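You operate a simulated robot arm through the tools that you are given. There is no shell and no other tool. Be economical: measure what you need, move in short steps, check, and stop when the job is done.

You are at the controls of a simulated two-armed robot. One attempt, no reset.

JOB
Take the pink eraser and leave it on the teal book on the top of the long table. Then turn the black bike brake knob to 1. Then switch the yellow lever on. Then put the brush on the top of the camera bench away on the top of the long table. Then take the blue box file on the top of the plan shelves and put it away on the bay a of the file rack. Do these in the order given. Set down upright: pink eraser. The yellow lever goes anticlockwise seen from above, to its stop.

It is judged by the outcome, as a careful person would: the job done as asked, and still so three seconds after it is handed in. It fails if anything else is knocked over, pushed out of place, dropped, spilled or broken.

ROBOT AND FRAMES
Two 7-joint arms with fingered hands on one trunk, on a base that drives. Base frame: it is fixed to the floor where the robot stands at the start and does not move with it; the origin is under the middle of the robot, x ahead of it, y to its left, z up. Lengths are in mm, angles in degrees, forces in N, time in s.
The left shoulder is at the start at [60, 126, 1183], the right one opposite. With the tool pointing down near the work surface each hand reaches from about 100 to 680 mm from the robot's upright axis, wherever it stands, measured 20 degrees to its own side. Places, roughly: bay A of the file rack (36x19 cm) [1280, -4360, 920]; black bike brake knob [3100, 500, 500]; blue box file [3000, 2500, 750]; brush (10x3x5 cm) [3200, -3600, 800]; pink eraser (6x3x3 cm) [500, -100, 800]; teal book [1000, 0, 750]; top of the long table [800, 1400, 700]; yellow lever [3300, -3300, 800]. Payload 2.5 kg a hand.
The TCP of each hand is the grasp point between the finger pads, 30 mm short of the fingertips. In the tool frame z runs along the fingers and y along their closing line. Largest opening 104 mm; the body of the gripper starts 35 mm behind the TCP. The gripper is a hand of 5 fingers: y runs from the thumb to the fingers, the wrist lies at [-15, -104, -178] in the tool frame.
Orientation is that of the tool frame in the base frame, as [roll, pitch, yaw] about the fixed x, y, z axes, in that order (R = Rz(yaw) Ry(pitch) Rx(roll)). With the fingers straight down and the wrist toward the robot, the tool's x, y and z point along [0, 1, 0], [1, 0, 0] and [0, 0, -1] of the base frame.

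CONTROLS
- The arms move only by the tool play_rows. It takes "left_motion", "right_motion" or both (then of equal length, played together; a hand with none holds still); each is one flat list of numbers, 6 for each row, row after row: the shift along the tool's x, y, z in mm, then the turn, a rotation vector about the tool's x, y, z in degrees. In form: [dx, dy, dz, ax, ay, az, dx, dy, dz, ax, ay, az, ...]. A call has 1 to 20 rows; each row shifts and turns the commanded pose from where the row before left it, along the tool's axes as they then stand. A row lasts 0.2 s, in which the tool goes at most 50 mm and 8.6 degrees; a call with a longer step from one row to the next is refused whole. Where a pose cannot be reached the arm comes as near as it can. A force on the tool above 40 N (or 10 N above the force at the start of the call, whichever is more), or a blocked arm, ends the call early, and 0.2 s more pass. In this call time passes only in rows, and 0.2 s behind the last. The reply holds the time, the measured pose of the TCP, the force on the tool along the base axes, the opening and the grip force, in the units named above and with some noise, with the torque about the TCP (base axes, N m) and any sound that the robot's microphone picked up.
- Cameras (640 x 400 px; columns grow to the right, rows downward): "scene" is now at [113.1, -7.9, 1364.9]; the picture's right is [-0.13, -0.99, 0.00], its down [-0.78, 0.10, -0.61] and it looks along [0.61, -0.08, -0.79] (base axes); focal length 253 px, centre (320, 200). "left" rides on the left gripper at [-80, -78, -141] in its tool frame; the picture's right is [-0.78, -0.30, 0.56], its down [0.53, -0.78, 0.33] and it looks along [0.33, 0.56, 0.76] (tool axes); focal length 247 px, centre (320, 200). "right" rides on the right gripper at [80, -78, -141] in its tool frame; the picture's right is [-0.78, 0.30, -0.56], its down [-0.54, -0.78, 0.33] and it looks along [-0.33, 0.56, 0.76] (tool axes); focal length 247 px, centre (320, 200). There is no depth. A picture from a camera that has moved, and an enlarged one, comes with that camera's place and axes in the base frame and with its lens.
- camera(camera): a new picture of that camera. No time passes.
- raise_lower(by): slides the trunk up (or, below 0, down) by that many mm; the arms and the scene camera ride with it, the base frame stays. It gives what a move gives, with no picture.
- base_move(legs): drives the robot by 1 to 6 legs, each [ahead, left, turn to the left] in mm, mm and degrees, along the robot's own axes; the way and the turn of a leg run together, so that a leg with both is an arc; at most 1500 mm and 180 degrees a leg. The arms and the cameras ride along, it lands a little off, and it stops where it bumps. It gives what a move gives.
- set_fingers(index, middle, ring, little, thumb_bend, thumb_turn, hand): sets how far each is bent, from 0 (flat) to 1 (curled in); at 0.3 the hand is open as for a grip, at 0.7 the pads meet at the TCP. One left out holds its place. A second passes; each finger stops where it meets its share of the squeeze, and holds until it gets a number again. It is the only way to open and close the hand. It gives what a move gives, with no picture; readings hold the bend of each and the force on index, middle, ring, little, thumb and palm. thumb_turn goes from beside the hand (0) to across from the fingers (1), as for a grip.
- aim_head(pan, tilt): turns the head with the scene camera to pan (to the left, within 86 degrees either way) and tilt (down, from -29 to 69), counted from straight ahead of the robot. It gives what a move gives.
- zoom(camera, box): a new picture of the part [left, top, right, bottom] of that camera's present view, enlarged. No time passes.
- hand_in(): hands the job in; it is judged then, once.

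Work in short steps. Places have to be worked out from the pictures, the camera data and where the tool is seen: move nearer, look again, correct. Check each grasp and each placing, and mend what went wrong. You have 165 turns and 130 pictures in all, those below and enlarged ones among them. Open the grippers and draw the arms clear of the work before you hand the job in, unless the task says otherwise.

The tools are called after "Emit:" by a JSON object that holds its "api" and its "payload". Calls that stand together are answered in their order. play_rows: Moves the arms, as the interface text tells. Its arguments: {"type":"object","properties":{"left_motion":{"type":"array","items":{"type":"number"}},"right_motion":{"type":"array","items":{"type":"number"}}},"required":[]} The other tools are called the same way: raise_lower (by) slides the trunk up or down; set_fingers (index, middle, ring, little, thumb_bend, thumb_turn, hand) moves the fingers one by one; base_move (legs) drives the base; aim_head (pan, tilt) turns the head that bears the scene camera; camera (camera) takes a picture; zoom (camera, box) takes an enlarged picture of a part of a camera's view; hand_in () hands the job in.

At the start:

```text
time: 0.0
left_position: [374.5, 82.8, 956.6]
left_tcp_rot: [180.0, 0.0, 89.9]
left_force: [-0.3, 0.4, 0.6]
left_ft_torque: [-0.03, -0.01, -0.01]
left_width: 104.0
left_grasp_force: 0.1
left_shape: jaw
left_bend: [0.3, 0.3, 0.3, 0.3, 0.3, 0.98]
left_finger forces: [0.0, 0.0, 0.0, 0.0, 0.0, 0.0]
right_position: [368.8, -226.2, 956.6]
right_tcp_rot: [180.0, 0.0, 89.9]
right_force: [0.0, 0.3, 1.1]
right_ft_torque: [0.0, -0.03, 0.0]
right_width: 103.5
right_grasp_force: 0.2
right_shape: jaw
right_bend: [0.3, 0.3, 0.3, 0.3, 0.3, 0.98]
right_finger forces: [0.0, 0.0, 0.0, 0.0, 0.0, 0.1]
trunk travel left (down, up): [-578.0, 362.0]
robot x, y, heading: [-1.1, 2.7, 0.1]
head pan, tilt: [-7.5, 52.1]
```

scene: 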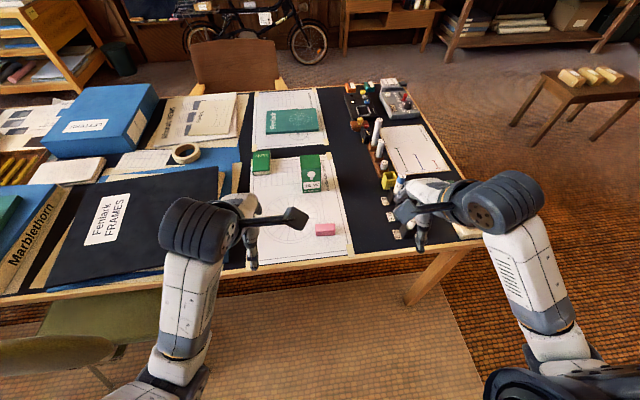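
right: 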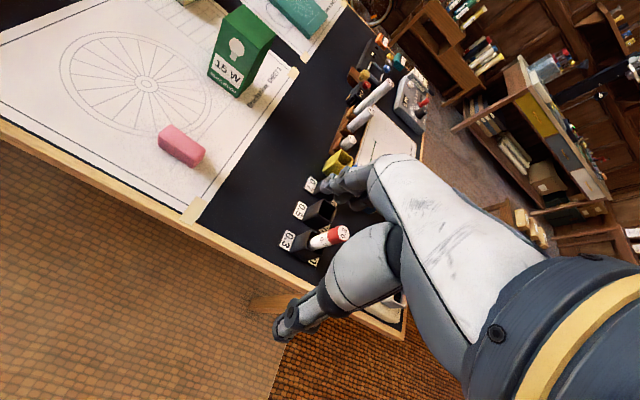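
left: 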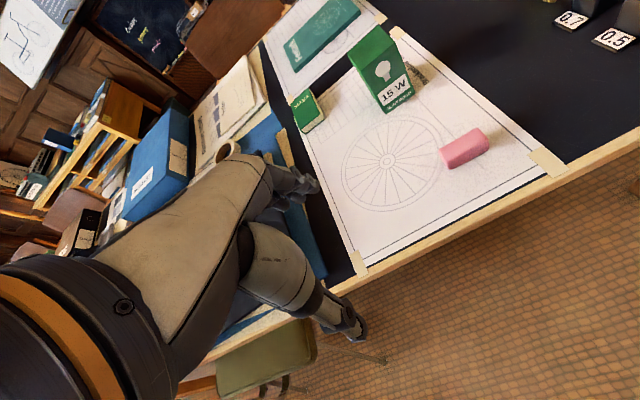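

The eraser triangulates to about [475, -72, 765] with the table top near z = 750. I'll zoom in for its orientation and look at the base surroundings.

Emit:
{"api": "zoom", "payload": {"camera": "scene", "box": [240, 90, 400, 260]}}

Emit:
{"api": "aim_head", "payload": {"pan": 0, "tilt": 15}}

Emit:
{"api": "camera", "payload": {"camera": "scene"}}

```text
2.35 times, centred on (320, 175) of scene
camera zoom: at [113.1, -7.9, 1364.9], right [-0.13, -0.99, 0.0], down [-0.78, 0.1, -0.61], along [0.61, -0.08, -0.79], focal length 595 px, centre (320, 259)
```

zoom: 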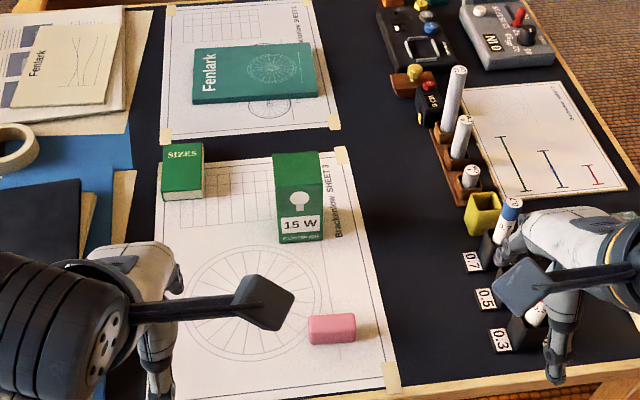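

```text
time: 1.0
left_position: [374.8, 83.1, 957.1]
left_tcp_rot: [179.9, 0.0, 90.0]
left_force: [0.1, 0.1, 0.5]
left_ft_torque: [0.01, 0.01, -0.05]
left_width: 103.8
left_grasp_force: 0.1
left_shape: jaw
left_bend: [0.3, 0.3, 0.3, 0.3, 0.3, 0.98]
left_finger forces: [0.0, 0.0, 0.1, 0.0, 0.0, 0.1]
right_position: [368.6, -225.0, 955.3]
right_tcp_rot: [179.9, 0.2, 90.0]
right_force: [-1.1, 1.0, -0.1]
right_ft_torque: [0.0, 0.02, 0.0]
right_width: 103.5
right_grasp_force: 0.1
right_shape: jaw
right_bend: [0.3, 0.3, 0.3, 0.3, 0.3, 0.98]
right_finger forces: [0.0, 0.0, 0.0, 0.0, 0.0, 0.1]
trunk travel left (down, up): [-578.0, 362.0]
robot x, y, heading: [0.6, -3.2, -0.2]
head pan, tilt: [0.0, 15.0]
```

```text
125 pictures are left
camera scene: at [132.1, 1.9, 1421.3], right [0.0, -1.0, 0.0], down [-0.26, 0.0, -0.97], along [0.97, 0.0, -0.26], focal length 253 px, centre (320, 200)
```

scene: 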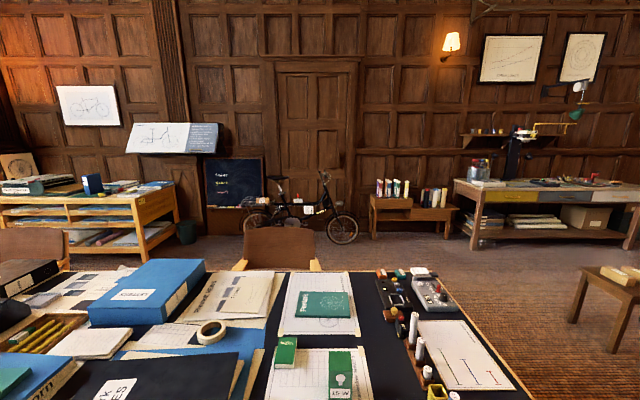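

The eraser lies along y, so the present hand orientation suits it. I move the right hand above it and the left hand aside.

Emit:
{"api": "play_rows", "payload": {"right_motion": [30.6, 21.2, 10, 0, 0, 0, 30.6, 21.2, 10, 0, 0, 0, 30.6, 21.2, 10, 0, 0, 0, 30.6, 21.2, 10, 0, 0, 0, 30.6, 21.2, 10, 0, 0, 0], "left_motion": [25, 0, -10, 0, 0, 0, 25, 0, -10, 0, 0, 0, 25, 0, -10, 0, 0, 0, 25, 0, -10, 0, 0, 0, 20, 0, -10, 0, 0, 0]}}

Emit:
{"api": "camera", "payload": {"camera": "right"}}

```text
time: 1.8
left_position: [375.3, 205.2, 977.3]
left_tcp_rot: [179.8, -12.7, 93.4]
left_force: [-0.7, -0.6, 0.0]
left_ft_torque: [0.01, -0.04, 0.02]
left_width: 103.8
left_grasp_force: 0.2
left_shape: jaw
left_bend: [0.3, 0.3, 0.3, 0.3, 0.3, 0.98]
left_finger forces: [0.1, 0.0, 0.0, 0.0, 0.0, 0.0]
left hand out of reach, approached as far as the arm can: row 3
right_position: [419.3, -151.1, 932.1]
right_tcp_rot: [180.0, -0.1, 90.1]
right_force: [0.1, -0.2, 1.2]
right_ft_torque: [0.01, -0.01, -0.01]
right_width: 104.0
right_grasp_force: 0.0
right_shape: jaw
right_bend: [0.3, 0.3, 0.3, 0.3, 0.3, 0.98]
right_finger forces: [0.1, 0.0, 0.0, 0.0, 0.0, 0.1]
trunk travel left (down, up): [-578.0, 362.0]
robot x, y, heading: [1.5, -0.7, -0.1]
head pan, tilt: [0.0, 15.0]
stopped in row 3 (left hand): the arm was blocked; the commanded pose is now the measured one
```

```text
124 pictures are left
camera right: at [341.8, -71.5, 1072.1], right [0.3, -0.78, 0.56], down [-0.78, -0.54, -0.33], along [0.56, -0.33, -0.76], focal length 247 px, centre (320, 200)
```

right: 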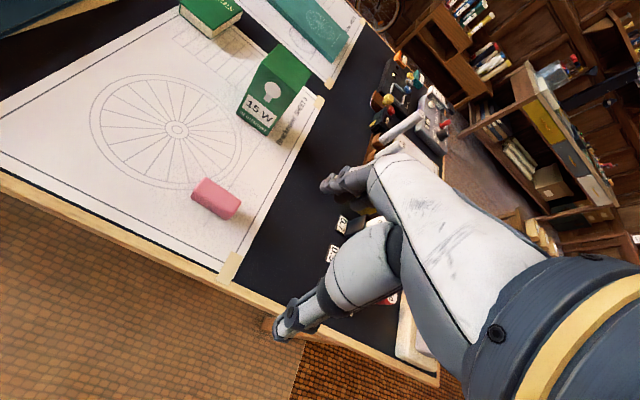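

The left hand hit its reach limit but is out of the way. I continue the right hand to above the eraser.

Emit:
{"api": "play_rows", "payload": {"right_motion": [26, 18.5, 10, 0, 0, 0, 26, 18.5, 10, 0, 0, 0, 27, 19, 10, 0, 0, 0]}}

Emit:
{"api": "camera", "payload": {"camera": "right"}}

```text
time: 2.6
left_position: [375.8, 206.1, 976.3]
left_tcp_rot: [179.7, -12.5, 93.4]
left_force: [0.3, -0.3, 0.0]
left_ft_torque: [-0.01, -0.01, 0.0]
left_width: 103.6
left_grasp_force: 0.1
left_shape: jaw
left_bend: [0.3, 0.3, 0.3, 0.3, 0.3, 0.98]
left_finger forces: [0.0, 0.1, 0.0, 0.0, 0.0, 0.0]
right_position: [474.4, -71.5, 900.5]
right_tcp_rot: [180.0, 0.0, 90.0]
right_force: [-1.1, 1.3, 0.8]
right_ft_torque: [0.01, -0.02, -0.03]
right_width: 103.7
right_grasp_force: 0.0
right_shape: jaw
right_bend: [0.3, 0.3, 0.3, 0.3, 0.3, 0.98]
right_finger forces: [0.0, 0.1, 0.1, 0.0, 0.0, 0.0]
trunk travel left (down, up): [-578.0, 362.0]
robot x, y, heading: [-3.1, -0.1, -0.1]
head pan, tilt: [0.0, 15.0]
```

```text
123 pictures are left
camera right: at [397.3, 7.5, 1040.8], right [0.3, -0.78, 0.56], down [-0.78, -0.54, -0.33], along [0.56, -0.33, -0.76], focal length 247 px, centre (320, 200)
```

right: 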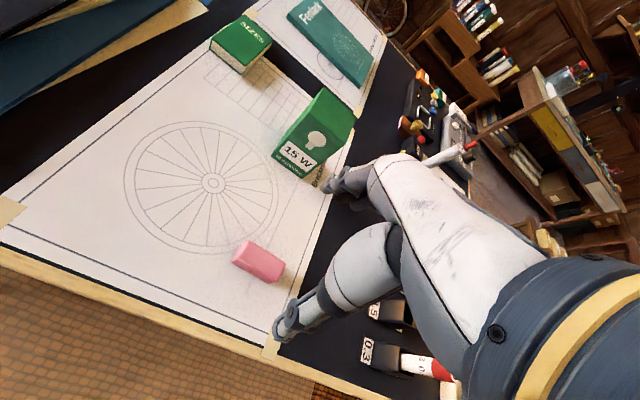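

The eraser is at about [477, -69, 765], right below the TCP. I descend to about z = 787.

Emit:
{"api": "play_rows", "payload": {"right_motion": [1, 1, 25, 0, 0, 0, 1, 1, 25, 0, 0, 0, 0, 0, 25, 0, 0, 0, 0, 0, 20, 0, 0, 0, 0, 0, 10, 0, 0, 0, 0, 0, 8, 0, 0, 0]}}

Emit:
{"api": "camera", "payload": {"camera": "right"}}

```text
time: 4.0
left_position: [374.5, 205.2, 976.7]
left_tcp_rot: [179.7, -12.6, 93.4]
left_force: [-0.6, 0.3, 0.2]
left_ft_torque: [-0.04, 0.01, -0.02]
left_width: 103.6
left_grasp_force: 0.1
left_shape: jaw
left_bend: [0.3, 0.3, 0.3, 0.3, 0.3, 0.98]
left_finger forces: [0.0, 0.1, 0.0, 0.1, 0.1, 0.0]
right_position: [477.6, -68.5, 789.5]
right_tcp_rot: [-179.9, 0.0, 90.0]
right_force: [0.3, 0.1, -0.7]
right_ft_torque: [-0.03, 0.0, -0.04]
right_width: 103.7
right_grasp_force: 0.2
right_shape: jaw
right_bend: [0.3, 0.3, 0.3, 0.3, 0.3, 0.98]
right_finger forces: [0.0, 0.1, 0.0, 0.0, 0.0, 0.0]
trunk travel left (down, up): [-578.0, 362.0]
robot x, y, heading: [1.8, 1.4, -0.2]
head pan, tilt: [0.0, 15.0]
```

```text
122 pictures are left
camera right: at [399.7, 9.9, 928.9], right [0.3, -0.78, 0.56], down [-0.78, -0.54, -0.33], along [0.56, -0.33, -0.76], focal length 247 px, centre (320, 200)
```

right: 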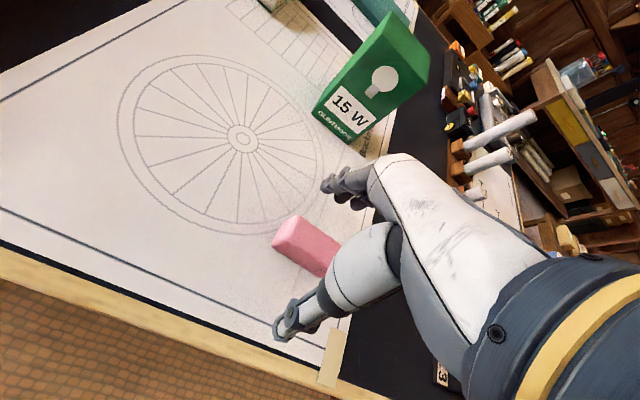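

The eraser sits between thumb and fingers. I go 5 mm lower and close.

Emit:
{"api": "play_rows", "payload": {"right_motion": [0, -2, 5, 0, 0, 0]}}

Emit:
{"api": "set_fingers", "payload": {"hand": "right", "index": 0.7, "middle": 0.7, "ring": 0.7, "little": 0.7, "thumb_bend": 0.7}}

Emit:
{"api": "camera", "payload": {"camera": "right"}}

```text
time: 4.4
left_position: [375.1, 206.2, 977.5]
left_tcp_rot: [179.8, -12.6, 93.3]
left_force: [0.7, 0.5, -0.1]
left_ft_torque: [0.01, 0.02, -0.01]
left_width: 103.5
left_grasp_force: 0.1
left_shape: jaw
left_bend: [0.3, 0.3, 0.3, 0.3, 0.3, 0.98]
left_finger forces: [0.0, 0.0, 0.0, 0.0, 0.0, 0.0]
right_position: [475.2, -68.8, 783.9]
right_tcp_rot: [-180.0, 0.1, 90.1]
right_force: [-0.1, -0.5, 0.2]
right_ft_torque: [0.01, 0.04, 0.02]
right_width: 103.8
right_grasp_force: 0.1
right_shape: jaw
right_bend: [0.3, 0.3, 0.3, 0.3, 0.3, 0.98]
right_finger forces: [0.1, 0.0, 0.0, 0.0, 0.1, 0.0]
trunk travel left (down, up): [-578.0, 362.0]
robot x, y, heading: [0.1, 3.5, -0.1]
head pan, tilt: [0.0, 15.0]
```

```text
time: 5.4
left_position: [375.0, 205.6, 977.5]
left_tcp_rot: [179.9, -12.5, 93.4]
left_force: [-0.5, 0.6, -0.4]
left_ft_torque: [0.0, -0.04, 0.0]
left_width: 103.9
left_grasp_force: 0.1
left_shape: jaw
left_bend: [0.3, 0.3, 0.3, 0.3, 0.3, 0.98]
left_finger forces: [0.1, 0.0, 0.0, 0.1, 0.0, 0.1]
right_position: [474.7, -68.9, 785.7]
right_tcp_rot: [-180.0, 0.0, 90.1]
right_force: [0.0, 0.7, -1.6]
right_ft_torque: [0.04, 0.0, 0.04]
right_width: 21.8
right_grasp_force: 8.4
right_shape: fingers
right_bend: [0.64, 0.67, 0.69, 0.7, 0.61, 0.96]
right_finger forces: [4.8, 3.2, 0.6, 0.1, 8.6, 0.1]
trunk travel left (down, up): [-578.0, 362.0]
robot x, y, heading: [-1.1, -3.0, -0.1]
head pan, tilt: [0.0, 15.0]
```

```text
121 pictures are left
camera right: at [397.2, 9.7, 924.4], right [0.3, -0.78, 0.56], down [-0.78, -0.54, -0.33], along [0.56, -0.33, -0.76], focal length 247 px, centre (320, 200)
```

right: 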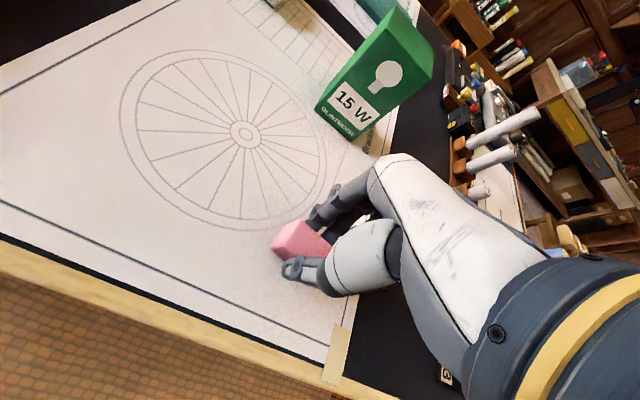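

The eraser is held by thumb, index and middle. I tighten slightly and lift.

Emit:
{"api": "set_fingers", "payload": {"hand": "right", "index": 0.75, "middle": 0.75, "ring": 0.75, "thumb_bend": 0.75}}

Emit:
{"api": "play_rows", "payload": {"right_motion": [0, 0, -15, 0, 0, 0, 0, 0, -30, 0, 0, 0, 0, 0, -40, 0, 0, 0, 0, 0, -40, 0, 0, 0, 0, 0, -40, 0, 0, 0, 0, 0, -40, 0, 0, 0]}}

Emit:
{"api": "camera", "payload": {"camera": "right"}}

```text
time: 6.4
left_position: [375.0, 205.3, 976.8]
left_tcp_rot: [179.7, -12.6, 93.4]
left_force: [-0.3, -0.3, 0.3]
left_ft_torque: [0.02, -0.01, -0.01]
left_width: 103.6
left_grasp_force: 0.1
left_shape: jaw
left_bend: [0.3, 0.3, 0.3, 0.3, 0.3, 0.98]
left_finger forces: [0.0, 0.0, 0.1, 0.0, 0.1, 0.1]
right_position: [473.8, -68.6, 785.1]
right_tcp_rot: [179.9, 0.1, 90.0]
right_force: [-0.8, -0.3, -0.3]
right_ft_torque: [-0.01, -0.03, 0.02]
right_width: 21.3
right_grasp_force: 16.1
right_shape: fingers
right_bend: [0.72, 0.73, 0.74, 0.7, 0.6, 0.94]
right_finger forces: [9.6, 5.4, 1.7, 0.1, 16.8, 0.1]
trunk travel left (down, up): [-578.0, 362.0]
robot x, y, heading: [-2.5, -1.3, 0.1]
head pan, tilt: [0.0, 15.0]
```

```text
time: 7.8
left_position: [374.4, 204.3, 977.8]
left_tcp_rot: [179.8, -12.6, 93.4]
left_force: [1.0, 0.4, -0.2]
left_ft_torque: [0.0, 0.0, -0.07]
left_width: 103.5
left_grasp_force: 0.1
left_shape: jaw
left_bend: [0.3, 0.3, 0.3, 0.3, 0.3, 0.98]
left_finger forces: [0.0, 0.1, 0.1, 0.0, 0.1, 0.0]
right_position: [476.6, -68.1, 990.7]
right_tcp_rot: [-180.0, 0.0, 90.0]
right_force: [0.2, -0.8, 0.2]
right_ft_torque: [-0.01, -0.01, -0.02]
right_width: 21.5
right_grasp_force: 16.8
right_shape: fingers
right_bend: [0.72, 0.73, 0.74, 0.7, 0.6, 0.94]
right_finger forces: [9.4, 5.4, 1.8, 0.1, 16.6, 0.1]
trunk travel left (down, up): [-578.0, 362.0]
robot x, y, heading: [-0.0, 3.3, -0.0]
head pan, tilt: [0.0, 15.0]
```

```text
120 pictures are left
camera right: at [399.2, 9.9, 1130.9], right [0.3, -0.78, 0.56], down [-0.78, -0.54, -0.33], along [0.56, -0.33, -0.76], focal length 247 px, centre (320, 200)
```

right: 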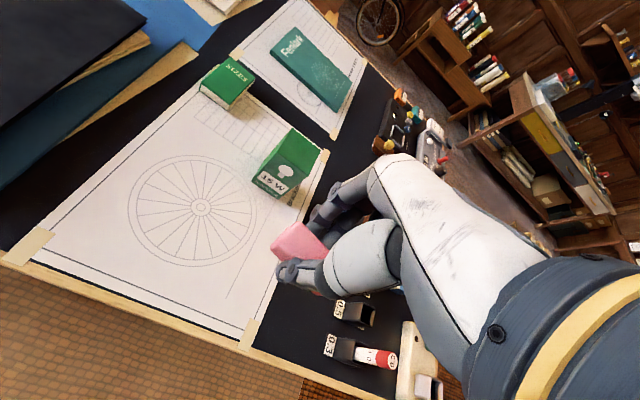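

The eraser is lifted. Before driving forward, I look down at the gap between base and table.

Emit:
{"api": "aim_head", "payload": {"pan": 0, "tilt": 69}}

Emit:
{"api": "camera", "payload": {"camera": "scene"}}

```text
time: 9.0
left_position: [374.6, 205.4, 975.8]
left_tcp_rot: [179.8, -12.6, 93.4]
left_force: [-0.1, 0.1, -0.6]
left_ft_torque: [0.01, 0.02, -0.01]
left_width: 103.9
left_grasp_force: 0.1
left_shape: jaw
left_bend: [0.3, 0.3, 0.3, 0.3, 0.3, 0.98]
left_finger forces: [0.1, 0.1, 0.1, 0.0, 0.0, 0.0]
right_position: [476.4, -69.7, 989.8]
right_tcp_rot: [180.0, 0.0, 90.1]
right_force: [-0.5, -0.2, -0.2]
right_ft_torque: [0.02, -0.03, 0.02]
right_width: 21.3
right_grasp_force: 16.6
right_shape: fingers
right_bend: [0.72, 0.73, 0.74, 0.7, 0.6, 0.94]
right_finger forces: [9.4, 5.4, 1.8, 0.0, 16.7, 0.0]
trunk travel left (down, up): [-578.0, 362.0]
robot x, y, heading: [-1.6, -3.4, -0.2]
head pan, tilt: [0.0, 68.8]
```

```text
119 pictures are left
camera scene: at [94.7, 2.0, 1345.8], right [0.0, -1.0, 0.0], down [-0.93, 0.0, -0.36], along [0.36, 0.0, -0.93], focal length 253 px, centre (320, 200)
```

scene: 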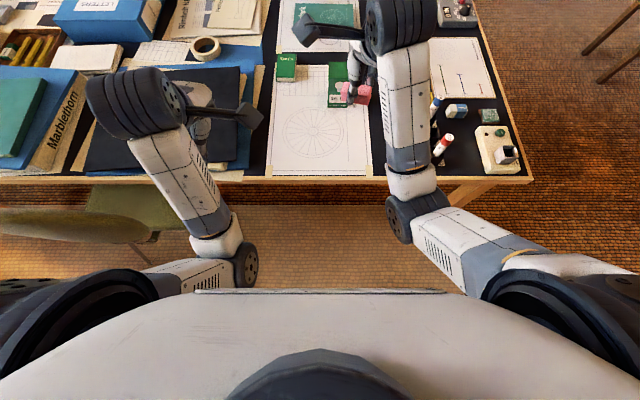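

The torso front is around x = 100 and the space ahead looks clear. I drive ahead in two short legs and watch for a bump.

Emit:
{"api": "base_move", "payload": {"legs": [[130, 0, 0], [120, 0, 0]]}}

Emit:
{"api": "camera", "payload": {"camera": "scene"}}

```text
time: 11.1
left_position: [623.1, 206.0, 976.4]
left_tcp_rot: [180.0, -12.6, 93.5]
left_force: [0.1, 0.4, -0.5]
left_ft_torque: [0.01, 0.05, 0.02]
left_width: 103.6
left_grasp_force: 0.1
left_shape: jaw
left_bend: [0.3, 0.3, 0.3, 0.3, 0.3, 0.98]
left_finger forces: [0.0, 0.1, 0.0, 0.0, 0.0, 0.0]
right_position: [725.9, -67.8, 990.4]
right_tcp_rot: [-180.0, 0.0, 90.3]
right_force: [-0.5, -0.5, -0.1]
right_ft_torque: [0.03, 0.01, 0.01]
right_width: 21.3
right_grasp_force: 16.8
right_shape: fingers
right_bend: [0.72, 0.73, 0.74, 0.7, 0.6, 0.94]
right_finger forces: [9.4, 5.2, 1.8, 0.0, 16.6, 0.0]
trunk travel left (down, up): [-578.0, 362.0]
robot x, y, heading: [249.3, -0.1, 0.1]
head pan, tilt: [0.0, 68.8]
```

```text
118 pictures are left
camera scene: at [343.9, 2.5, 1345.7], right [0.0, -1.0, 0.0], down [-0.93, 0.0, -0.36], along [0.36, 0.0, -0.93], focal length 253 px, centre (320, 200)
```

scene: 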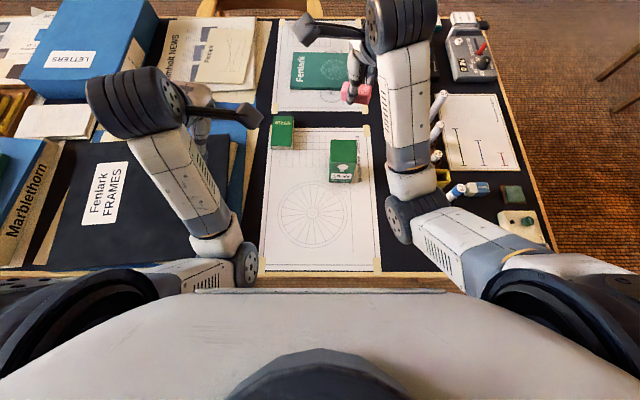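

No bump. The book spans roughly x 909–1068, y -117..88. I drive 25 mm more and extend the right hand toward [945, -40].

Emit:
{"api": "base_move", "payload": {"legs": [[25, 0, 0]]}}

Emit:
{"api": "play_rows", "payload": {"right_motion": [4, 40, 5, 0, 0, 0, 4, 40, 5, 0, 0, 0, 4, 40, 5, 0, 0, 0, 4, 40, 5, 0, 0, 0, 4, 34, 5, 0, 0, 0]}}

Emit:
{"api": "camera", "payload": {"camera": "scene"}}

Emit:
{"api": "camera", "payload": {"camera": "right"}}

```text
time: 11.9
left_position: [647.7, 206.4, 977.1]
left_tcp_rot: [179.9, -12.7, 93.4]
left_force: [0.5, -0.6, 0.1]
left_ft_torque: [-0.01, 0.04, -0.03]
left_width: 103.5
left_grasp_force: 0.0
left_shape: jaw
left_bend: [0.3, 0.3, 0.3, 0.3, 0.3, 0.98]
left_finger forces: [0.1, 0.1, 0.0, 0.0, 0.1, 0.0]
right_position: [750.6, -68.0, 990.5]
right_tcp_rot: [179.9, -0.1, 90.3]
right_force: [0.8, 0.4, -0.6]
right_ft_torque: [0.0, 0.03, -0.02]
right_width: 21.2
right_grasp_force: 16.8
right_shape: fingers
right_bend: [0.72, 0.73, 0.74, 0.7, 0.6, 0.94]
right_finger forces: [9.4, 5.4, 1.7, 0.0, 16.6, 0.0]
trunk travel left (down, up): [-578.0, 362.0]
robot x, y, heading: [277.2, -1.9, 0.2]
head pan, tilt: [0.0, 68.8]
```

```text
time: 13.1
left_position: [647.5, 206.6, 976.7]
left_tcp_rot: [180.0, -12.7, 93.5]
left_force: [-0.3, 1.2, -0.8]
left_ft_torque: [-0.04, -0.01, -0.01]
left_width: 103.8
left_grasp_force: 0.0
left_shape: jaw
left_bend: [0.3, 0.3, 0.3, 0.3, 0.3, 0.98]
left_finger forces: [0.0, 0.0, 0.0, 0.0, 0.0, 0.1]
right_position: [943.0, -48.9, 965.7]
right_tcp_rot: [179.9, -0.1, 90.2]
right_force: [-0.4, 0.6, -1.4]
right_ft_torque: [-0.01, 0.0, -0.03]
right_width: 21.2
right_grasp_force: 15.7
right_shape: fingers
right_bend: [0.72, 0.73, 0.74, 0.7, 0.6, 0.94]
right_finger forces: [9.3, 5.2, 1.8, 0.0, 16.4, 0.0]
trunk travel left (down, up): [-578.0, 362.0]
robot x, y, heading: [275.5, 2.5, 0.1]
head pan, tilt: [0.0, 68.8]
```

```text
117 pictures are left
camera scene: at [368.2, 2.6, 1345.7], right [0.0, -1.0, 0.0], down [-0.93, 0.0, -0.36], along [0.36, 0.0, -0.93], focal length 253 px, centre (320, 200)
```

scene: 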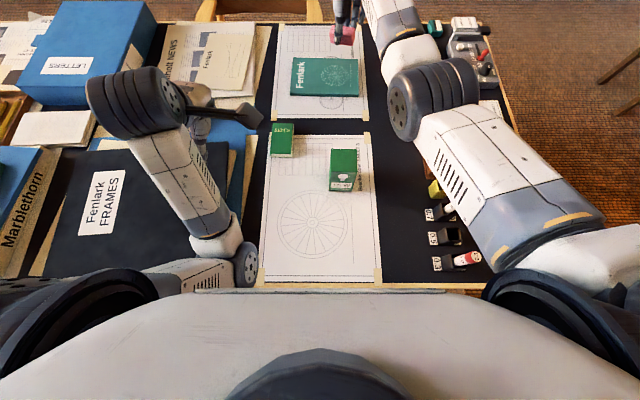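

```text
116 pictures are left
camera right: at [865.8, 30.4, 1107.0], right [0.3, -0.78, 0.56], down [-0.77, -0.54, -0.33], along [0.56, -0.33, -0.76], focal length 247 px, centre (320, 200)
```

right: 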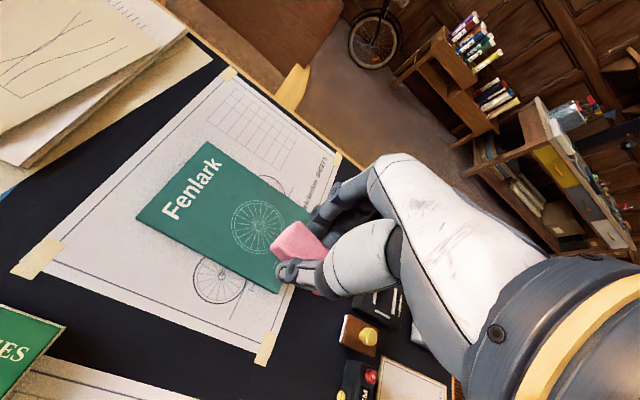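

The book near edge is around x = 935–945, so I want the eraser near x = 985. I extend at height and raise the left hand, then plan to lower with the trunk.

Emit:
{"api": "play_rows", "payload": {"right_motion": [3, 14, 0, 0, 0, 0, 3, 14, 0, 0, 0, 0, 3, 14, 0, 0, 0, 0], "left_motion": [0, 0, -40, 0, 0, 0, 0, 0, -40, 0, 0, 0, 0, 0, -40, 0, 0, 0]}}

Emit:
{"api": "camera", "payload": {"camera": "scene"}}

```text
time: 13.6
left_position: [647.5, 255.9, 1015.1]
left_tcp_rot: [178.5, -23.9, 98.5]
left_force: [-0.4, 0.5, 0.0]
left_ft_torque: [0.0, 0.01, 0.01]
left_width: 103.7
left_grasp_force: 0.1
left_shape: jaw
left_bend: [0.3, 0.3, 0.3, 0.3, 0.3, 0.98]
left_finger forces: [0.0, 0.0, 0.0, 0.0, 0.0, 0.0]
left hand out of reach, approached as far as the arm can: row 1, 2
right_position: [950.6, -44.6, 966.4]
right_tcp_rot: [179.8, -0.1, 90.2]
right_force: [-0.4, -0.4, -1.0]
right_ft_torque: [0.01, 0.0, 0.03]
right_width: 21.3
right_grasp_force: 16.4
right_shape: fingers
right_bend: [0.72, 0.73, 0.74, 0.7, 0.6, 0.94]
right_finger forces: [9.4, 5.0, 1.8, 0.1, 16.2, 0.1]
right hand out of reach, approached as far as the arm can: row 1, 2
trunk travel left (down, up): [-578.0, 362.0]
robot x, y, heading: [274.4, -0.4, -0.2]
head pan, tilt: [0.0, 68.8]
stopped in row 2 (left hand): the arm was blocked; the commanded pose is now the measured one
```

```text
115 pictures are left
camera scene: at [368.0, 2.4, 1345.7], right [0.0, -1.0, 0.0], down [-0.93, 0.0, -0.36], along [0.36, 0.0, -0.93], focal length 253 px, centre (320, 200)
```

scene: 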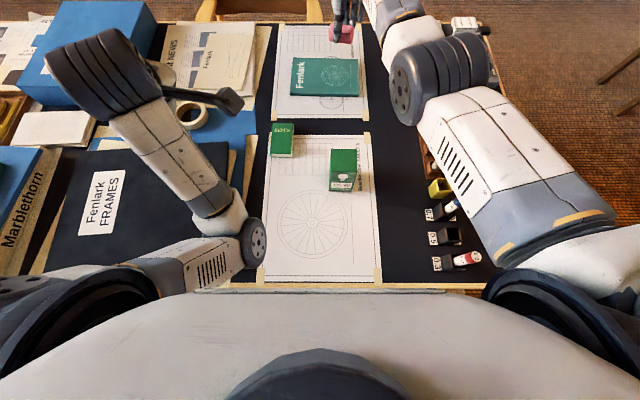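

Right hand's reach limit is x ≈ 950 with the tool vertical. A 15° lean of the hand gains about 40 mm; the eraser will settle flat when released. I tilt and extend slightly.

Emit:
{"api": "play_rows", "payload": {"right_motion": [0, 0, 0, -5, 0, 0, 0, 0, 0, -5, 0, 0, 0, 0, 0, -5, 0, 0, 0, 12, 3.2, 0, 0, 0, 0, 12, 3.2, 0, 0, 0]}}

Emit:
{"api": "raise_lower", "payload": {"by": -60}}

Emit:
{"api": "camera", "payload": {"camera": "scene"}}

Emit:
{"api": "camera", "payload": {"camera": "right"}}

```text
time: 14.8
left_position: [647.9, 254.9, 1015.3]
left_tcp_rot: [178.7, -24.0, 98.2]
left_force: [0.1, -0.4, -0.7]
left_ft_torque: [0.01, 0.01, 0.0]
left_width: 103.6
left_grasp_force: 0.1
left_shape: jaw
left_bend: [0.3, 0.3, 0.3, 0.3, 0.3, 0.98]
left_finger forces: [0.1, 0.1, 0.1, 0.0, 0.0, 0.0]
right_position: [974.5, -47.5, 966.8]
right_tcp_rot: [164.9, 0.0, 90.2]
right_force: [0.3, 0.4, -0.5]
right_ft_torque: [-0.02, 0.0, -0.01]
right_width: 20.9
right_grasp_force: 16.3
right_shape: fingers
right_bend: [0.72, 0.73, 0.74, 0.7, 0.6, 0.94]
right_finger forces: [9.3, 5.0, 1.7, 0.0, 16.3, 0.1]
trunk travel left (down, up): [-578.0, 362.0]
robot x, y, heading: [273.0, 1.1, 0.4]
head pan, tilt: [0.0, 68.8]
```

```text
time: 15.8
left_position: [647.9, 256.2, 955.6]
left_tcp_rot: [178.5, -23.9, 98.3]
left_force: [-0.3, -0.1, 0.4]
left_ft_torque: [-0.01, 0.01, 0.0]
left_width: 103.7
left_grasp_force: 0.0
left_shape: jaw
left_bend: [0.3, 0.3, 0.3, 0.3, 0.3, 0.98]
left_finger forces: [0.0, 0.1, 0.1, 0.1, 0.0, 0.0]
right_position: [976.0, -46.2, 907.3]
right_tcp_rot: [164.9, 0.1, 90.2]
right_force: [0.7, 0.2, -1.3]
right_ft_torque: [-0.01, 0.01, -0.01]
right_width: 21.2
right_grasp_force: 16.3
right_shape: fingers
right_bend: [0.72, 0.73, 0.74, 0.7, 0.6, 0.94]
right_finger forces: [9.5, 5.0, 1.8, 0.0, 16.3, 0.0]
trunk travel left (down, up): [-518.0, 422.0]
robot x, y, heading: [270.3, -0.8, 0.2]
head pan, tilt: [0.0, 68.8]
```

```text
114 pictures are left
camera scene: at [368.0, 2.6, 1285.7], right [0.0, -1.0, 0.0], down [-0.93, 0.0, -0.36], along [0.36, 0.0, -0.93], focal length 253 px, centre (320, 200)
```

scene: 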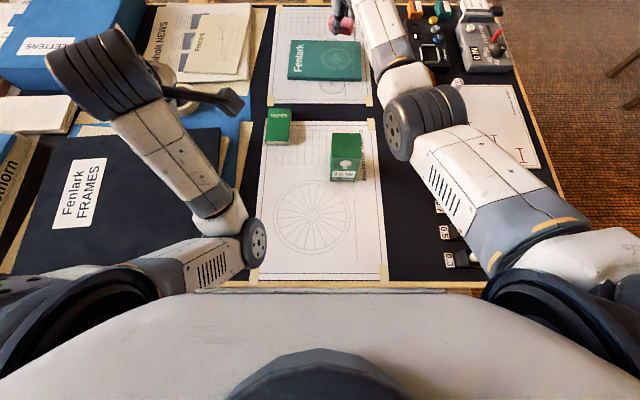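

```text
113 pictures are left
camera right: at [863.8, 32.8, 1022.0], right [0.14, -0.78, 0.61], down [-0.66, -0.54, -0.52], along [0.74, -0.33, -0.59], focal length 247 px, centre (320, 200)
```

right: 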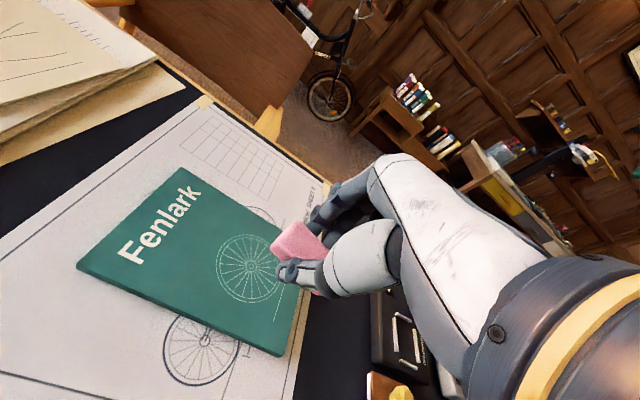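

Book near edge at x ≈ 943; the eraser at 976 is well over the book. I lower the trunk 50 more, then the arm in small steps.

Emit:
{"api": "raise_lower", "payload": {"by": -50}}

Emit:
{"api": "play_rows", "payload": {"right_motion": [0, -2.6, 9.7, 0, 0, 0, 0, -2.6, 9.7, 0, 0, 0, 0, -2, 7.7, 0, 0, 0]}}

Emit:
{"api": "camera", "payload": {"camera": "right"}}

Emit:
{"api": "camera", "payload": {"camera": "scene"}}

```text
time: 16.7
left_position: [647.4, 256.1, 905.7]
left_tcp_rot: [178.4, -23.7, 98.4]
left_force: [0.6, 0.1, 0.1]
left_ft_torque: [-0.02, 0.03, -0.01]
left_width: 103.7
left_grasp_force: 0.0
left_shape: jaw
left_bend: [0.3, 0.3, 0.3, 0.3, 0.3, 0.98]
left_finger forces: [0.1, 0.0, 0.0, 0.0, 0.0, 0.1]
right_position: [976.2, -46.2, 857.3]
right_tcp_rot: [164.8, 0.0, 90.2]
right_force: [0.1, -0.8, -0.7]
right_ft_torque: [0.02, -0.01, 0.0]
right_width: 21.1
right_grasp_force: 16.4
right_shape: fingers
right_bend: [0.72, 0.73, 0.74, 0.7, 0.6, 0.94]
right_finger forces: [9.5, 5.0, 1.7, 0.0, 16.4, 0.0]
trunk travel left (down, up): [-468.0, 472.0]
robot x, y, heading: [277.7, 2.8, 0.3]
head pan, tilt: [0.0, 68.8]
```

```text
time: 17.5
left_position: [647.4, 256.6, 905.9]
left_tcp_rot: [178.4, -23.8, 98.3]
left_force: [0.0, -0.8, 0.2]
left_ft_torque: [0.01, -0.02, 0.01]
left_width: 103.7
left_grasp_force: 0.0
left_shape: jaw
left_bend: [0.3, 0.3, 0.3, 0.3, 0.3, 0.98]
left_finger forces: [0.1, 0.0, 0.0, 0.0, 0.0, 0.0]
right_position: [975.1, -45.4, 828.6]
right_tcp_rot: [164.9, 0.0, 90.2]
right_force: [0.1, -0.1, -0.5]
right_ft_torque: [-0.03, 0.02, 0.02]
right_width: 20.9
right_grasp_force: 16.3
right_shape: fingers
right_bend: [0.72, 0.73, 0.74, 0.7, 0.6, 0.94]
right_finger forces: [9.4, 4.9, 1.7, 0.0, 16.3, 0.0]
trunk travel left (down, up): [-468.0, 472.0]
robot x, y, heading: [275.4, -4.1, 0.2]
head pan, tilt: [0.0, 68.8]
```

```text
112 pictures are left
camera right: at [864.4, 33.0, 943.6], right [0.14, -0.78, 0.61], down [-0.66, -0.54, -0.52], along [0.74, -0.33, -0.59], focal length 247 px, centre (320, 200)
```

right: 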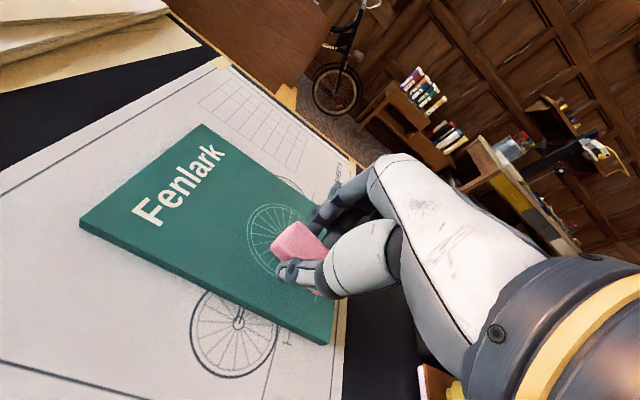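

```text
111 pictures are left
camera scene: at [368.1, 2.6, 1235.7], right [0.0, -1.0, 0.0], down [-0.93, 0.0, -0.36], along [0.36, 0.0, -0.93], focal length 253 px, centre (320, 200)
```

scene: 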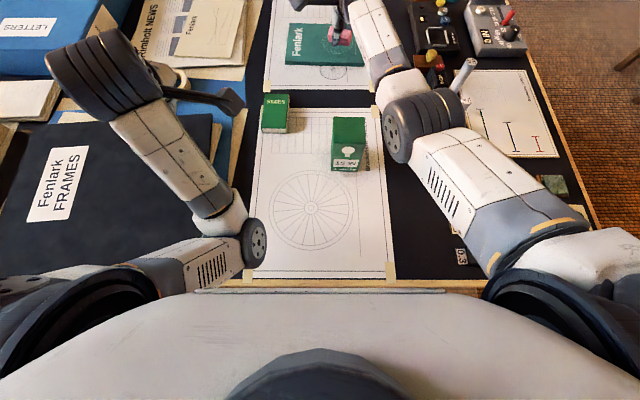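

Nearly there. I go down in 4 mm steps watching the force; the fingers or eraser should touch around z ≈ 805–810.

Emit:
{"api": "play_rows", "payload": {"right_motion": [0, -1.3, 4.8, 0, 0, 0, 0, -1.3, 4.8, 0, 0, 0, 0, -0.8, 3.2, 0, 0, 0]}}

Emit:
{"api": "zoom", "payload": {"camera": "right", "box": [200, 150, 400, 350]}}

```text
time: 18.3
left_position: [646.9, 255.4, 905.2]
left_tcp_rot: [178.5, -23.7, 98.3]
left_force: [0.1, 0.6, -1.1]
left_ft_torque: [0.02, -0.03, 0.02]
left_width: 103.8
left_grasp_force: 0.0
left_shape: jaw
left_bend: [0.3, 0.3, 0.3, 0.3, 0.3, 0.98]
left_finger forces: [0.0, 0.0, 0.1, 0.0, 0.0, 0.1]
right_position: [974.7, -44.7, 816.3]
right_tcp_rot: [164.9, -0.1, 90.2]
right_force: [-0.5, 0.0, -1.0]
right_ft_torque: [0.0, 0.02, 0.0]
right_width: 21.2
right_grasp_force: 16.2
right_shape: fingers
right_bend: [0.72, 0.73, 0.74, 0.7, 0.6, 0.94]
right_finger forces: [9.4, 5.0, 1.7, 0.0, 16.2, 0.1]
trunk travel left (down, up): [-468.0, 472.0]
robot x, y, heading: [271.6, 2.0, 0.1]
head pan, tilt: [0.0, 68.8]
```

```text
2.00 times, centred on (300, 250) of right
camera zoom: at [864.2, 32.5, 930.9], right [0.14, -0.78, 0.61], down [-0.66, -0.54, -0.52], along [0.74, -0.33, -0.59], focal length 494 px, centre (360, 100)
```

zoom: 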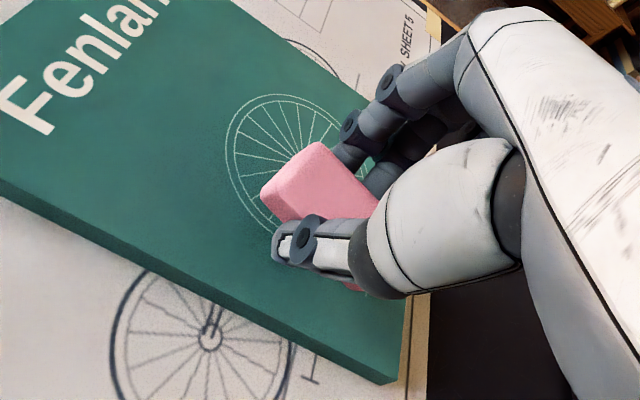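

No contact yet; I continue in small steps.

Emit:
{"api": "play_rows", "payload": {"right_motion": [0, -0.8, 2.9, 0, 0, 0, 0, -0.8, 2.9, 0, 0, 0, 0, -0.5, 2, 0, 0, 0]}}

Emit:
{"api": "zoom", "payload": {"camera": "right", "box": [200, 150, 400, 350]}}

```text
time: 19.1
left_position: [647.5, 255.1, 906.9]
left_tcp_rot: [178.4, -23.7, 98.3]
left_force: [0.3, -0.5, 0.8]
left_ft_torque: [0.02, 0.01, -0.03]
left_width: 103.7
left_grasp_force: 0.1
left_shape: jaw
left_bend: [0.3, 0.3, 0.3, 0.3, 0.3, 0.98]
left_finger forces: [0.0, 0.1, 0.1, 0.0, 0.1, 0.1]
right_position: [976.1, -45.1, 808.3]
right_tcp_rot: [164.9, 0.1, 90.1]
right_force: [-0.6, -0.1, -1.0]
right_ft_torque: [-0.03, 0.0, -0.02]
right_width: 21.0
right_grasp_force: 16.2
right_shape: fingers
right_bend: [0.72, 0.73, 0.74, 0.7, 0.6, 0.94]
right_finger forces: [9.4, 5.0, 1.8, 0.0, 16.3, 0.0]
trunk travel left (down, up): [-468.0, 472.0]
robot x, y, heading: [273.3, 0.7, 0.1]
head pan, tilt: [0.0, 68.8]
```

```text
2.00 times, centred on (300, 250) of right
camera zoom: at [864.1, 32.8, 922.5], right [0.14, -0.78, 0.61], down [-0.66, -0.54, -0.52], along [0.74, -0.33, -0.59], focal length 494 px, centre (360, 100)
```

zoom: 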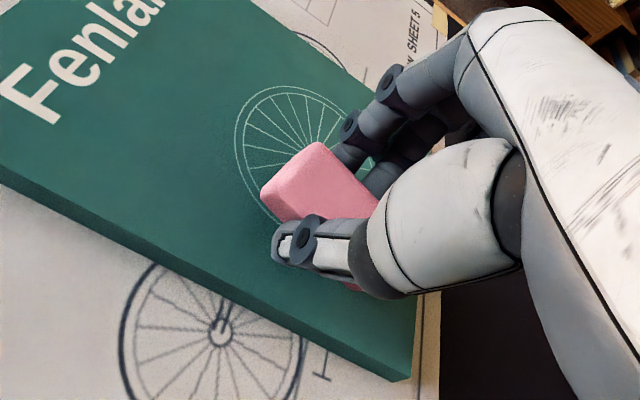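

Still free. Another 10 mm in small steps, watching for force.

Emit:
{"api": "play_rows", "payload": {"right_motion": [0, -0.6, 2.4, 0, 0, 0, 0, -0.6, 2.4, 0, 0, 0, 0, -0.6, 2.4, 0, 0, 0, 0, -0.6, 2.4, 0, 0, 0]}}

Emit:
{"api": "zoom", "payload": {"camera": "right", "box": [200, 150, 400, 350]}}

```text
time: 20.1
left_position: [647.6, 256.6, 906.7]
left_tcp_rot: [178.5, -23.8, 98.2]
left_force: [0.3, 0.5, 0.3]
left_ft_torque: [0.01, 0.0, 0.01]
left_width: 103.9
left_grasp_force: 0.2
left_shape: jaw
left_bend: [0.3, 0.3, 0.3, 0.3, 0.3, 0.98]
left_finger forces: [0.1, 0.0, 0.0, 0.1, 0.0, 0.1]
right_position: [975.4, -45.5, 796.8]
right_tcp_rot: [164.9, -0.1, 90.2]
right_force: [0.9, 0.4, -0.1]
right_ft_torque: [0.01, 0.0, 0.0]
right_width: 20.6
right_grasp_force: 16.1
right_shape: fingers
right_bend: [0.72, 0.73, 0.74, 0.7, 0.6, 0.94]
right_finger forces: [9.6, 4.8, 1.6, 0.0, 16.3, 0.0]
trunk travel left (down, up): [-468.0, 472.0]
robot x, y, heading: [270.6, 3.1, -0.0]
head pan, tilt: [0.0, 68.8]
```

```text
2.00 times, centred on (300, 250) of right
camera zoom: at [864.9, 32.8, 912.7], right [0.14, -0.78, 0.61], down [-0.66, -0.54, -0.52], along [0.74, -0.33, -0.59], focal length 494 px, centre (360, 100)
```

zoom: 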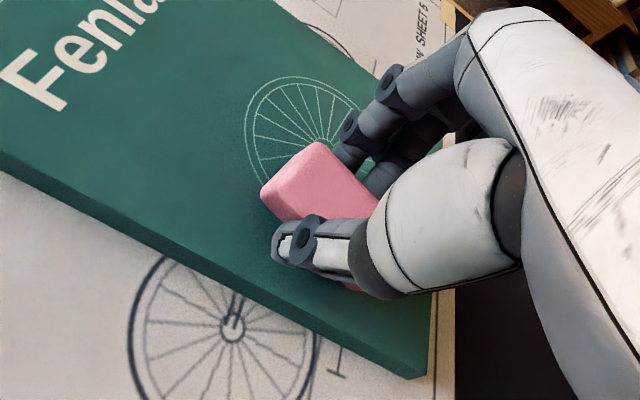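

Still no contact; continue with 2 mm rows.

Emit:
{"api": "play_rows", "payload": {"right_motion": [0, -0.5, 1.9, 0, 0, 0, 0, -0.5, 1.9, 0, 0, 0, 0, -0.5, 1.9, 0, 0, 0]}}

Emit:
{"api": "zoom", "payload": {"camera": "right", "box": [200, 150, 400, 350]}}

```text
time: 20.9
left_position: [646.1, 255.3, 906.6]
left_tcp_rot: [178.5, -23.8, 98.3]
left_force: [-0.4, 0.5, 0.3]
left_ft_torque: [-0.03, -0.02, 0.02]
left_width: 103.5
left_grasp_force: 0.1
left_shape: jaw
left_bend: [0.3, 0.3, 0.3, 0.3, 0.3, 0.98]
left_finger forces: [0.0, 0.0, 0.0, 0.0, 0.0, 0.0]
right_position: [977.6, -45.3, 795.1]
right_tcp_rot: [164.4, -0.2, 90.4]
right_force: [-0.9, -2.8, 14.7]
right_ft_torque: [0.01, 0.11, 0.06]
right_width: 20.3
right_grasp_force: 19.2
right_shape: fingers
right_bend: [0.73, 0.73, 0.74, 0.7, 0.61, 0.94]
right_finger forces: [11.0, 7.7, 3.3, 0.0, 16.0, 0.0]
trunk travel left (down, up): [-468.0, 472.0]
robot x, y, heading: [278.0, 2.7, 0.3]
head pan, tilt: [0.0, 68.8]
```

```text
2.00 times, centred on (300, 250) of right
camera zoom: at [864.1, 32.7, 910.4], right [0.14, -0.78, 0.62], down [-0.66, -0.54, -0.53], along [0.74, -0.33, -0.58], focal length 494 px, centre (360, 100)
```

zoom: 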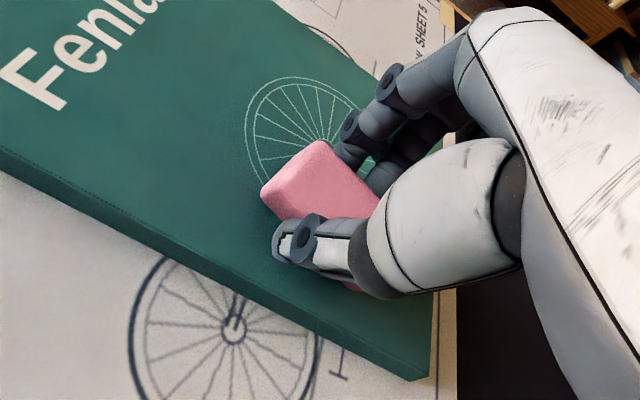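

Contact (about 15 N). I ease up 3 mm and open the fingers gently.

Emit:
{"api": "play_rows", "payload": {"right_motion": [0, 0.8, -2.9, 0, 0, 0]}}

Emit:
{"api": "set_fingers", "payload": {"hand": "right", "index": 0.5, "middle": 0.5, "ring": 0.5, "little": 0.5, "thumb_bend": 0.45}}

Emit:
{"api": "zoom", "payload": {"camera": "right", "box": [200, 150, 400, 350]}}

```text
time: 21.3
left_position: [646.4, 255.6, 906.4]
left_tcp_rot: [178.4, -23.8, 98.3]
left_force: [-0.3, 0.9, -0.7]
left_ft_torque: [0.02, 0.06, 0.0]
left_width: 103.7
left_grasp_force: 0.0
left_shape: jaw
left_bend: [0.3, 0.3, 0.3, 0.3, 0.3, 0.98]
left_finger forces: [0.1, 0.0, 0.0, 0.0, 0.0, 0.0]
right_position: [975.9, -45.4, 797.2]
right_tcp_rot: [164.8, -0.1, 90.3]
right_force: [2.7, -1.1, 12.2]
right_ft_torque: [-0.06, -0.07, 0.07]
right_width: 20.9
right_grasp_force: 19.0
right_shape: fingers
right_bend: [0.73, 0.74, 0.74, 0.7, 0.62, 0.94]
right_finger forces: [11.3, 8.1, 3.4, 0.0, 15.3, 0.0]
trunk travel left (down, up): [-468.0, 472.0]
robot x, y, heading: [269.6, 0.2, 0.1]
head pan, tilt: [0.0, 68.8]
```

```text
time: 22.3
left_position: [648.3, 255.7, 906.4]
left_tcp_rot: [178.4, -23.8, 98.4]
left_force: [0.5, 0.0, -0.1]
left_ft_torque: [-0.02, -0.01, 0.04]
left_width: 103.9
left_grasp_force: 0.1
left_shape: jaw
left_bend: [0.3, 0.3, 0.3, 0.3, 0.3, 0.98]
left_finger forces: [0.0, 0.1, 0.1, 0.0, 0.0, 0.0]
right_position: [975.1, -46.2, 794.4]
right_tcp_rot: [165.0, 0.1, 90.2]
right_force: [0.4, -0.3, 1.1]
right_ft_torque: [0.0, 0.0, -0.01]
right_width: 57.7
right_grasp_force: 0.3
right_shape: fingers
right_bend: [0.5, 0.5, 0.5, 0.5, 0.45, 0.97]
right_finger forces: [0.1, 0.0, 0.0, 0.0, 0.2, 0.0]
trunk travel left (down, up): [-468.0, 472.0]
robot x, y, heading: [274.7, 0.6, -0.0]
head pan, tilt: [0.0, 68.8]
```

```text
2.00 times, centred on (300, 250) of right
camera zoom: at [864.5, 32.7, 908.9], right [0.15, -0.78, 0.61], down [-0.66, -0.54, -0.52], along [0.73, -0.33, -0.59], focal length 494 px, centre (360, 100)
```

zoom: 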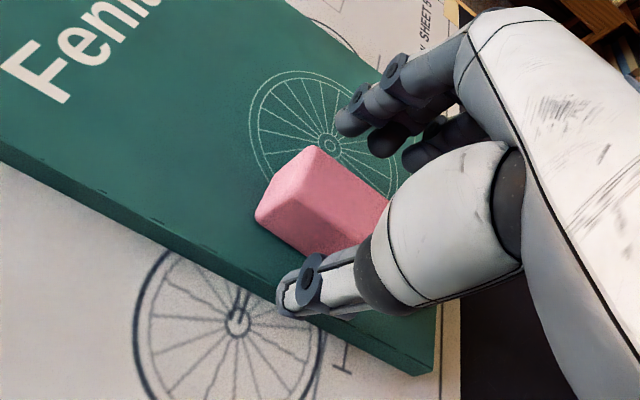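

The eraser sits flat on the book. I open fully and lift straight up by arm then trunk.

Emit:
{"api": "set_fingers", "payload": {"hand": "right", "index": 0.3, "middle": 0.3, "ring": 0.3, "little": 0.3, "thumb_bend": 0.3}}

Emit:
{"api": "play_rows", "payload": {"right_motion": [0, 2.6, -9.7, 0, 0, 0, 0, 5.2, -19.3, 0, 0, 0, 0, 5.2, -19.3, 0, 0, 0, 0, 5.2, -19.3, 0, 0, 0]}}

Emit:
{"api": "raise_lower", "payload": {"by": 110}}

Emit:
{"api": "camera", "payload": {"camera": "right"}}

```text
time: 23.3
left_position: [647.6, 255.7, 906.8]
left_tcp_rot: [178.4, -23.8, 98.3]
left_force: [-0.6, 0.0, -0.1]
left_ft_torque: [-0.02, 0.02, 0.0]
left_width: 103.7
left_grasp_force: 0.1
left_shape: jaw
left_bend: [0.3, 0.3, 0.3, 0.3, 0.3, 0.98]
left_finger forces: [0.0, 0.0, 0.0, 0.1, 0.0, 0.0]
right_position: [975.8, -45.8, 794.9]
right_tcp_rot: [165.0, 0.0, 90.2]
right_force: [0.5, -1.0, 0.4]
right_ft_torque: [0.0, -0.01, 0.03]
right_width: 102.6
right_grasp_force: 0.0
right_shape: fingers
right_bend: [0.3, 0.3, 0.3, 0.3, 0.3, 0.97]
right_finger forces: [0.0, 0.1, 0.0, 0.0, 0.0, 0.1]
trunk travel left (down, up): [-468.0, 472.0]
robot x, y, heading: [275.4, 2.4, 0.1]
head pan, tilt: [0.0, 68.8]
```

```text
time: 24.3
left_position: [647.8, 255.6, 905.3]
left_tcp_rot: [178.5, -23.9, 98.3]
left_force: [-0.6, 0.7, -0.3]
left_ft_torque: [-0.01, 0.02, 0.0]
left_width: 103.3
left_grasp_force: 0.1
left_shape: jaw
left_bend: [0.3, 0.3, 0.3, 0.3, 0.3, 0.98]
left_finger forces: [0.0, 0.0, 0.1, 0.0, 0.0, 0.0]
right_position: [976.3, -45.9, 864.7]
right_tcp_rot: [164.9, 0.0, 90.1]
right_force: [0.0, -0.7, -0.2]
right_ft_torque: [0.01, 0.0, 0.0]
right_width: 102.6
right_grasp_force: 0.1
right_shape: fingers
right_bend: [0.3, 0.3, 0.3, 0.3, 0.3, 0.97]
right_finger forces: [0.0, 0.0, 0.1, 0.1, 0.0, 0.0]
trunk travel left (down, up): [-468.0, 472.0]
robot x, y, heading: [270.6, 6.2, 0.1]
head pan, tilt: [0.0, 68.8]
```

```text
time: 25.7
left_position: [648.8, 255.4, 1015.6]
left_tcp_rot: [178.5, -23.9, 98.2]
left_force: [-0.2, -0.4, -0.3]
left_ft_torque: [0.0, 0.02, -0.03]
left_width: 103.4
left_grasp_force: 0.0
left_shape: jaw
left_bend: [0.3, 0.3, 0.3, 0.3, 0.3, 0.98]
left_finger forces: [0.1, 0.0, 0.1, 0.1, 0.1, 0.0]
right_position: [976.2, -45.7, 973.8]
right_tcp_rot: [164.9, 0.0, 90.2]
right_force: [0.1, -0.3, 1.0]
right_ft_torque: [0.0, -0.02, -0.01]
right_width: 102.6
right_grasp_force: 0.1
right_shape: fingers
right_bend: [0.3, 0.3, 0.3, 0.3, 0.3, 0.97]
right_finger forces: [0.0, 0.0, 0.0, 0.0, 0.0, 0.0]
trunk travel left (down, up): [-578.0, 362.0]
robot x, y, heading: [272.6, 4.2, -0.1]
head pan, tilt: [0.0, 68.8]
```

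```text
105 pictures are left
camera right: at [864.3, 32.8, 1089.3], right [0.14, -0.78, 0.61], down [-0.66, -0.54, -0.52], along [0.74, -0.33, -0.59], focal length 247 px, centre (320, 200)
```

right: 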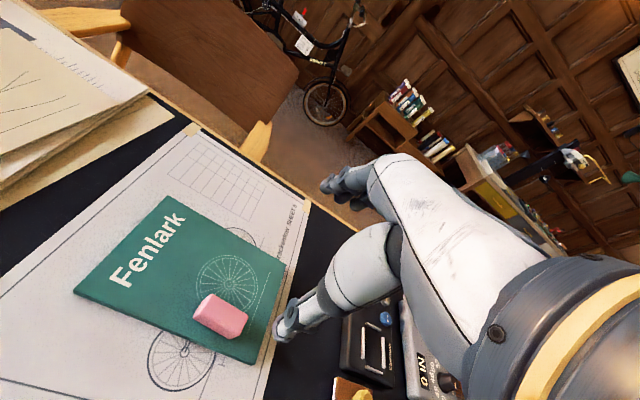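

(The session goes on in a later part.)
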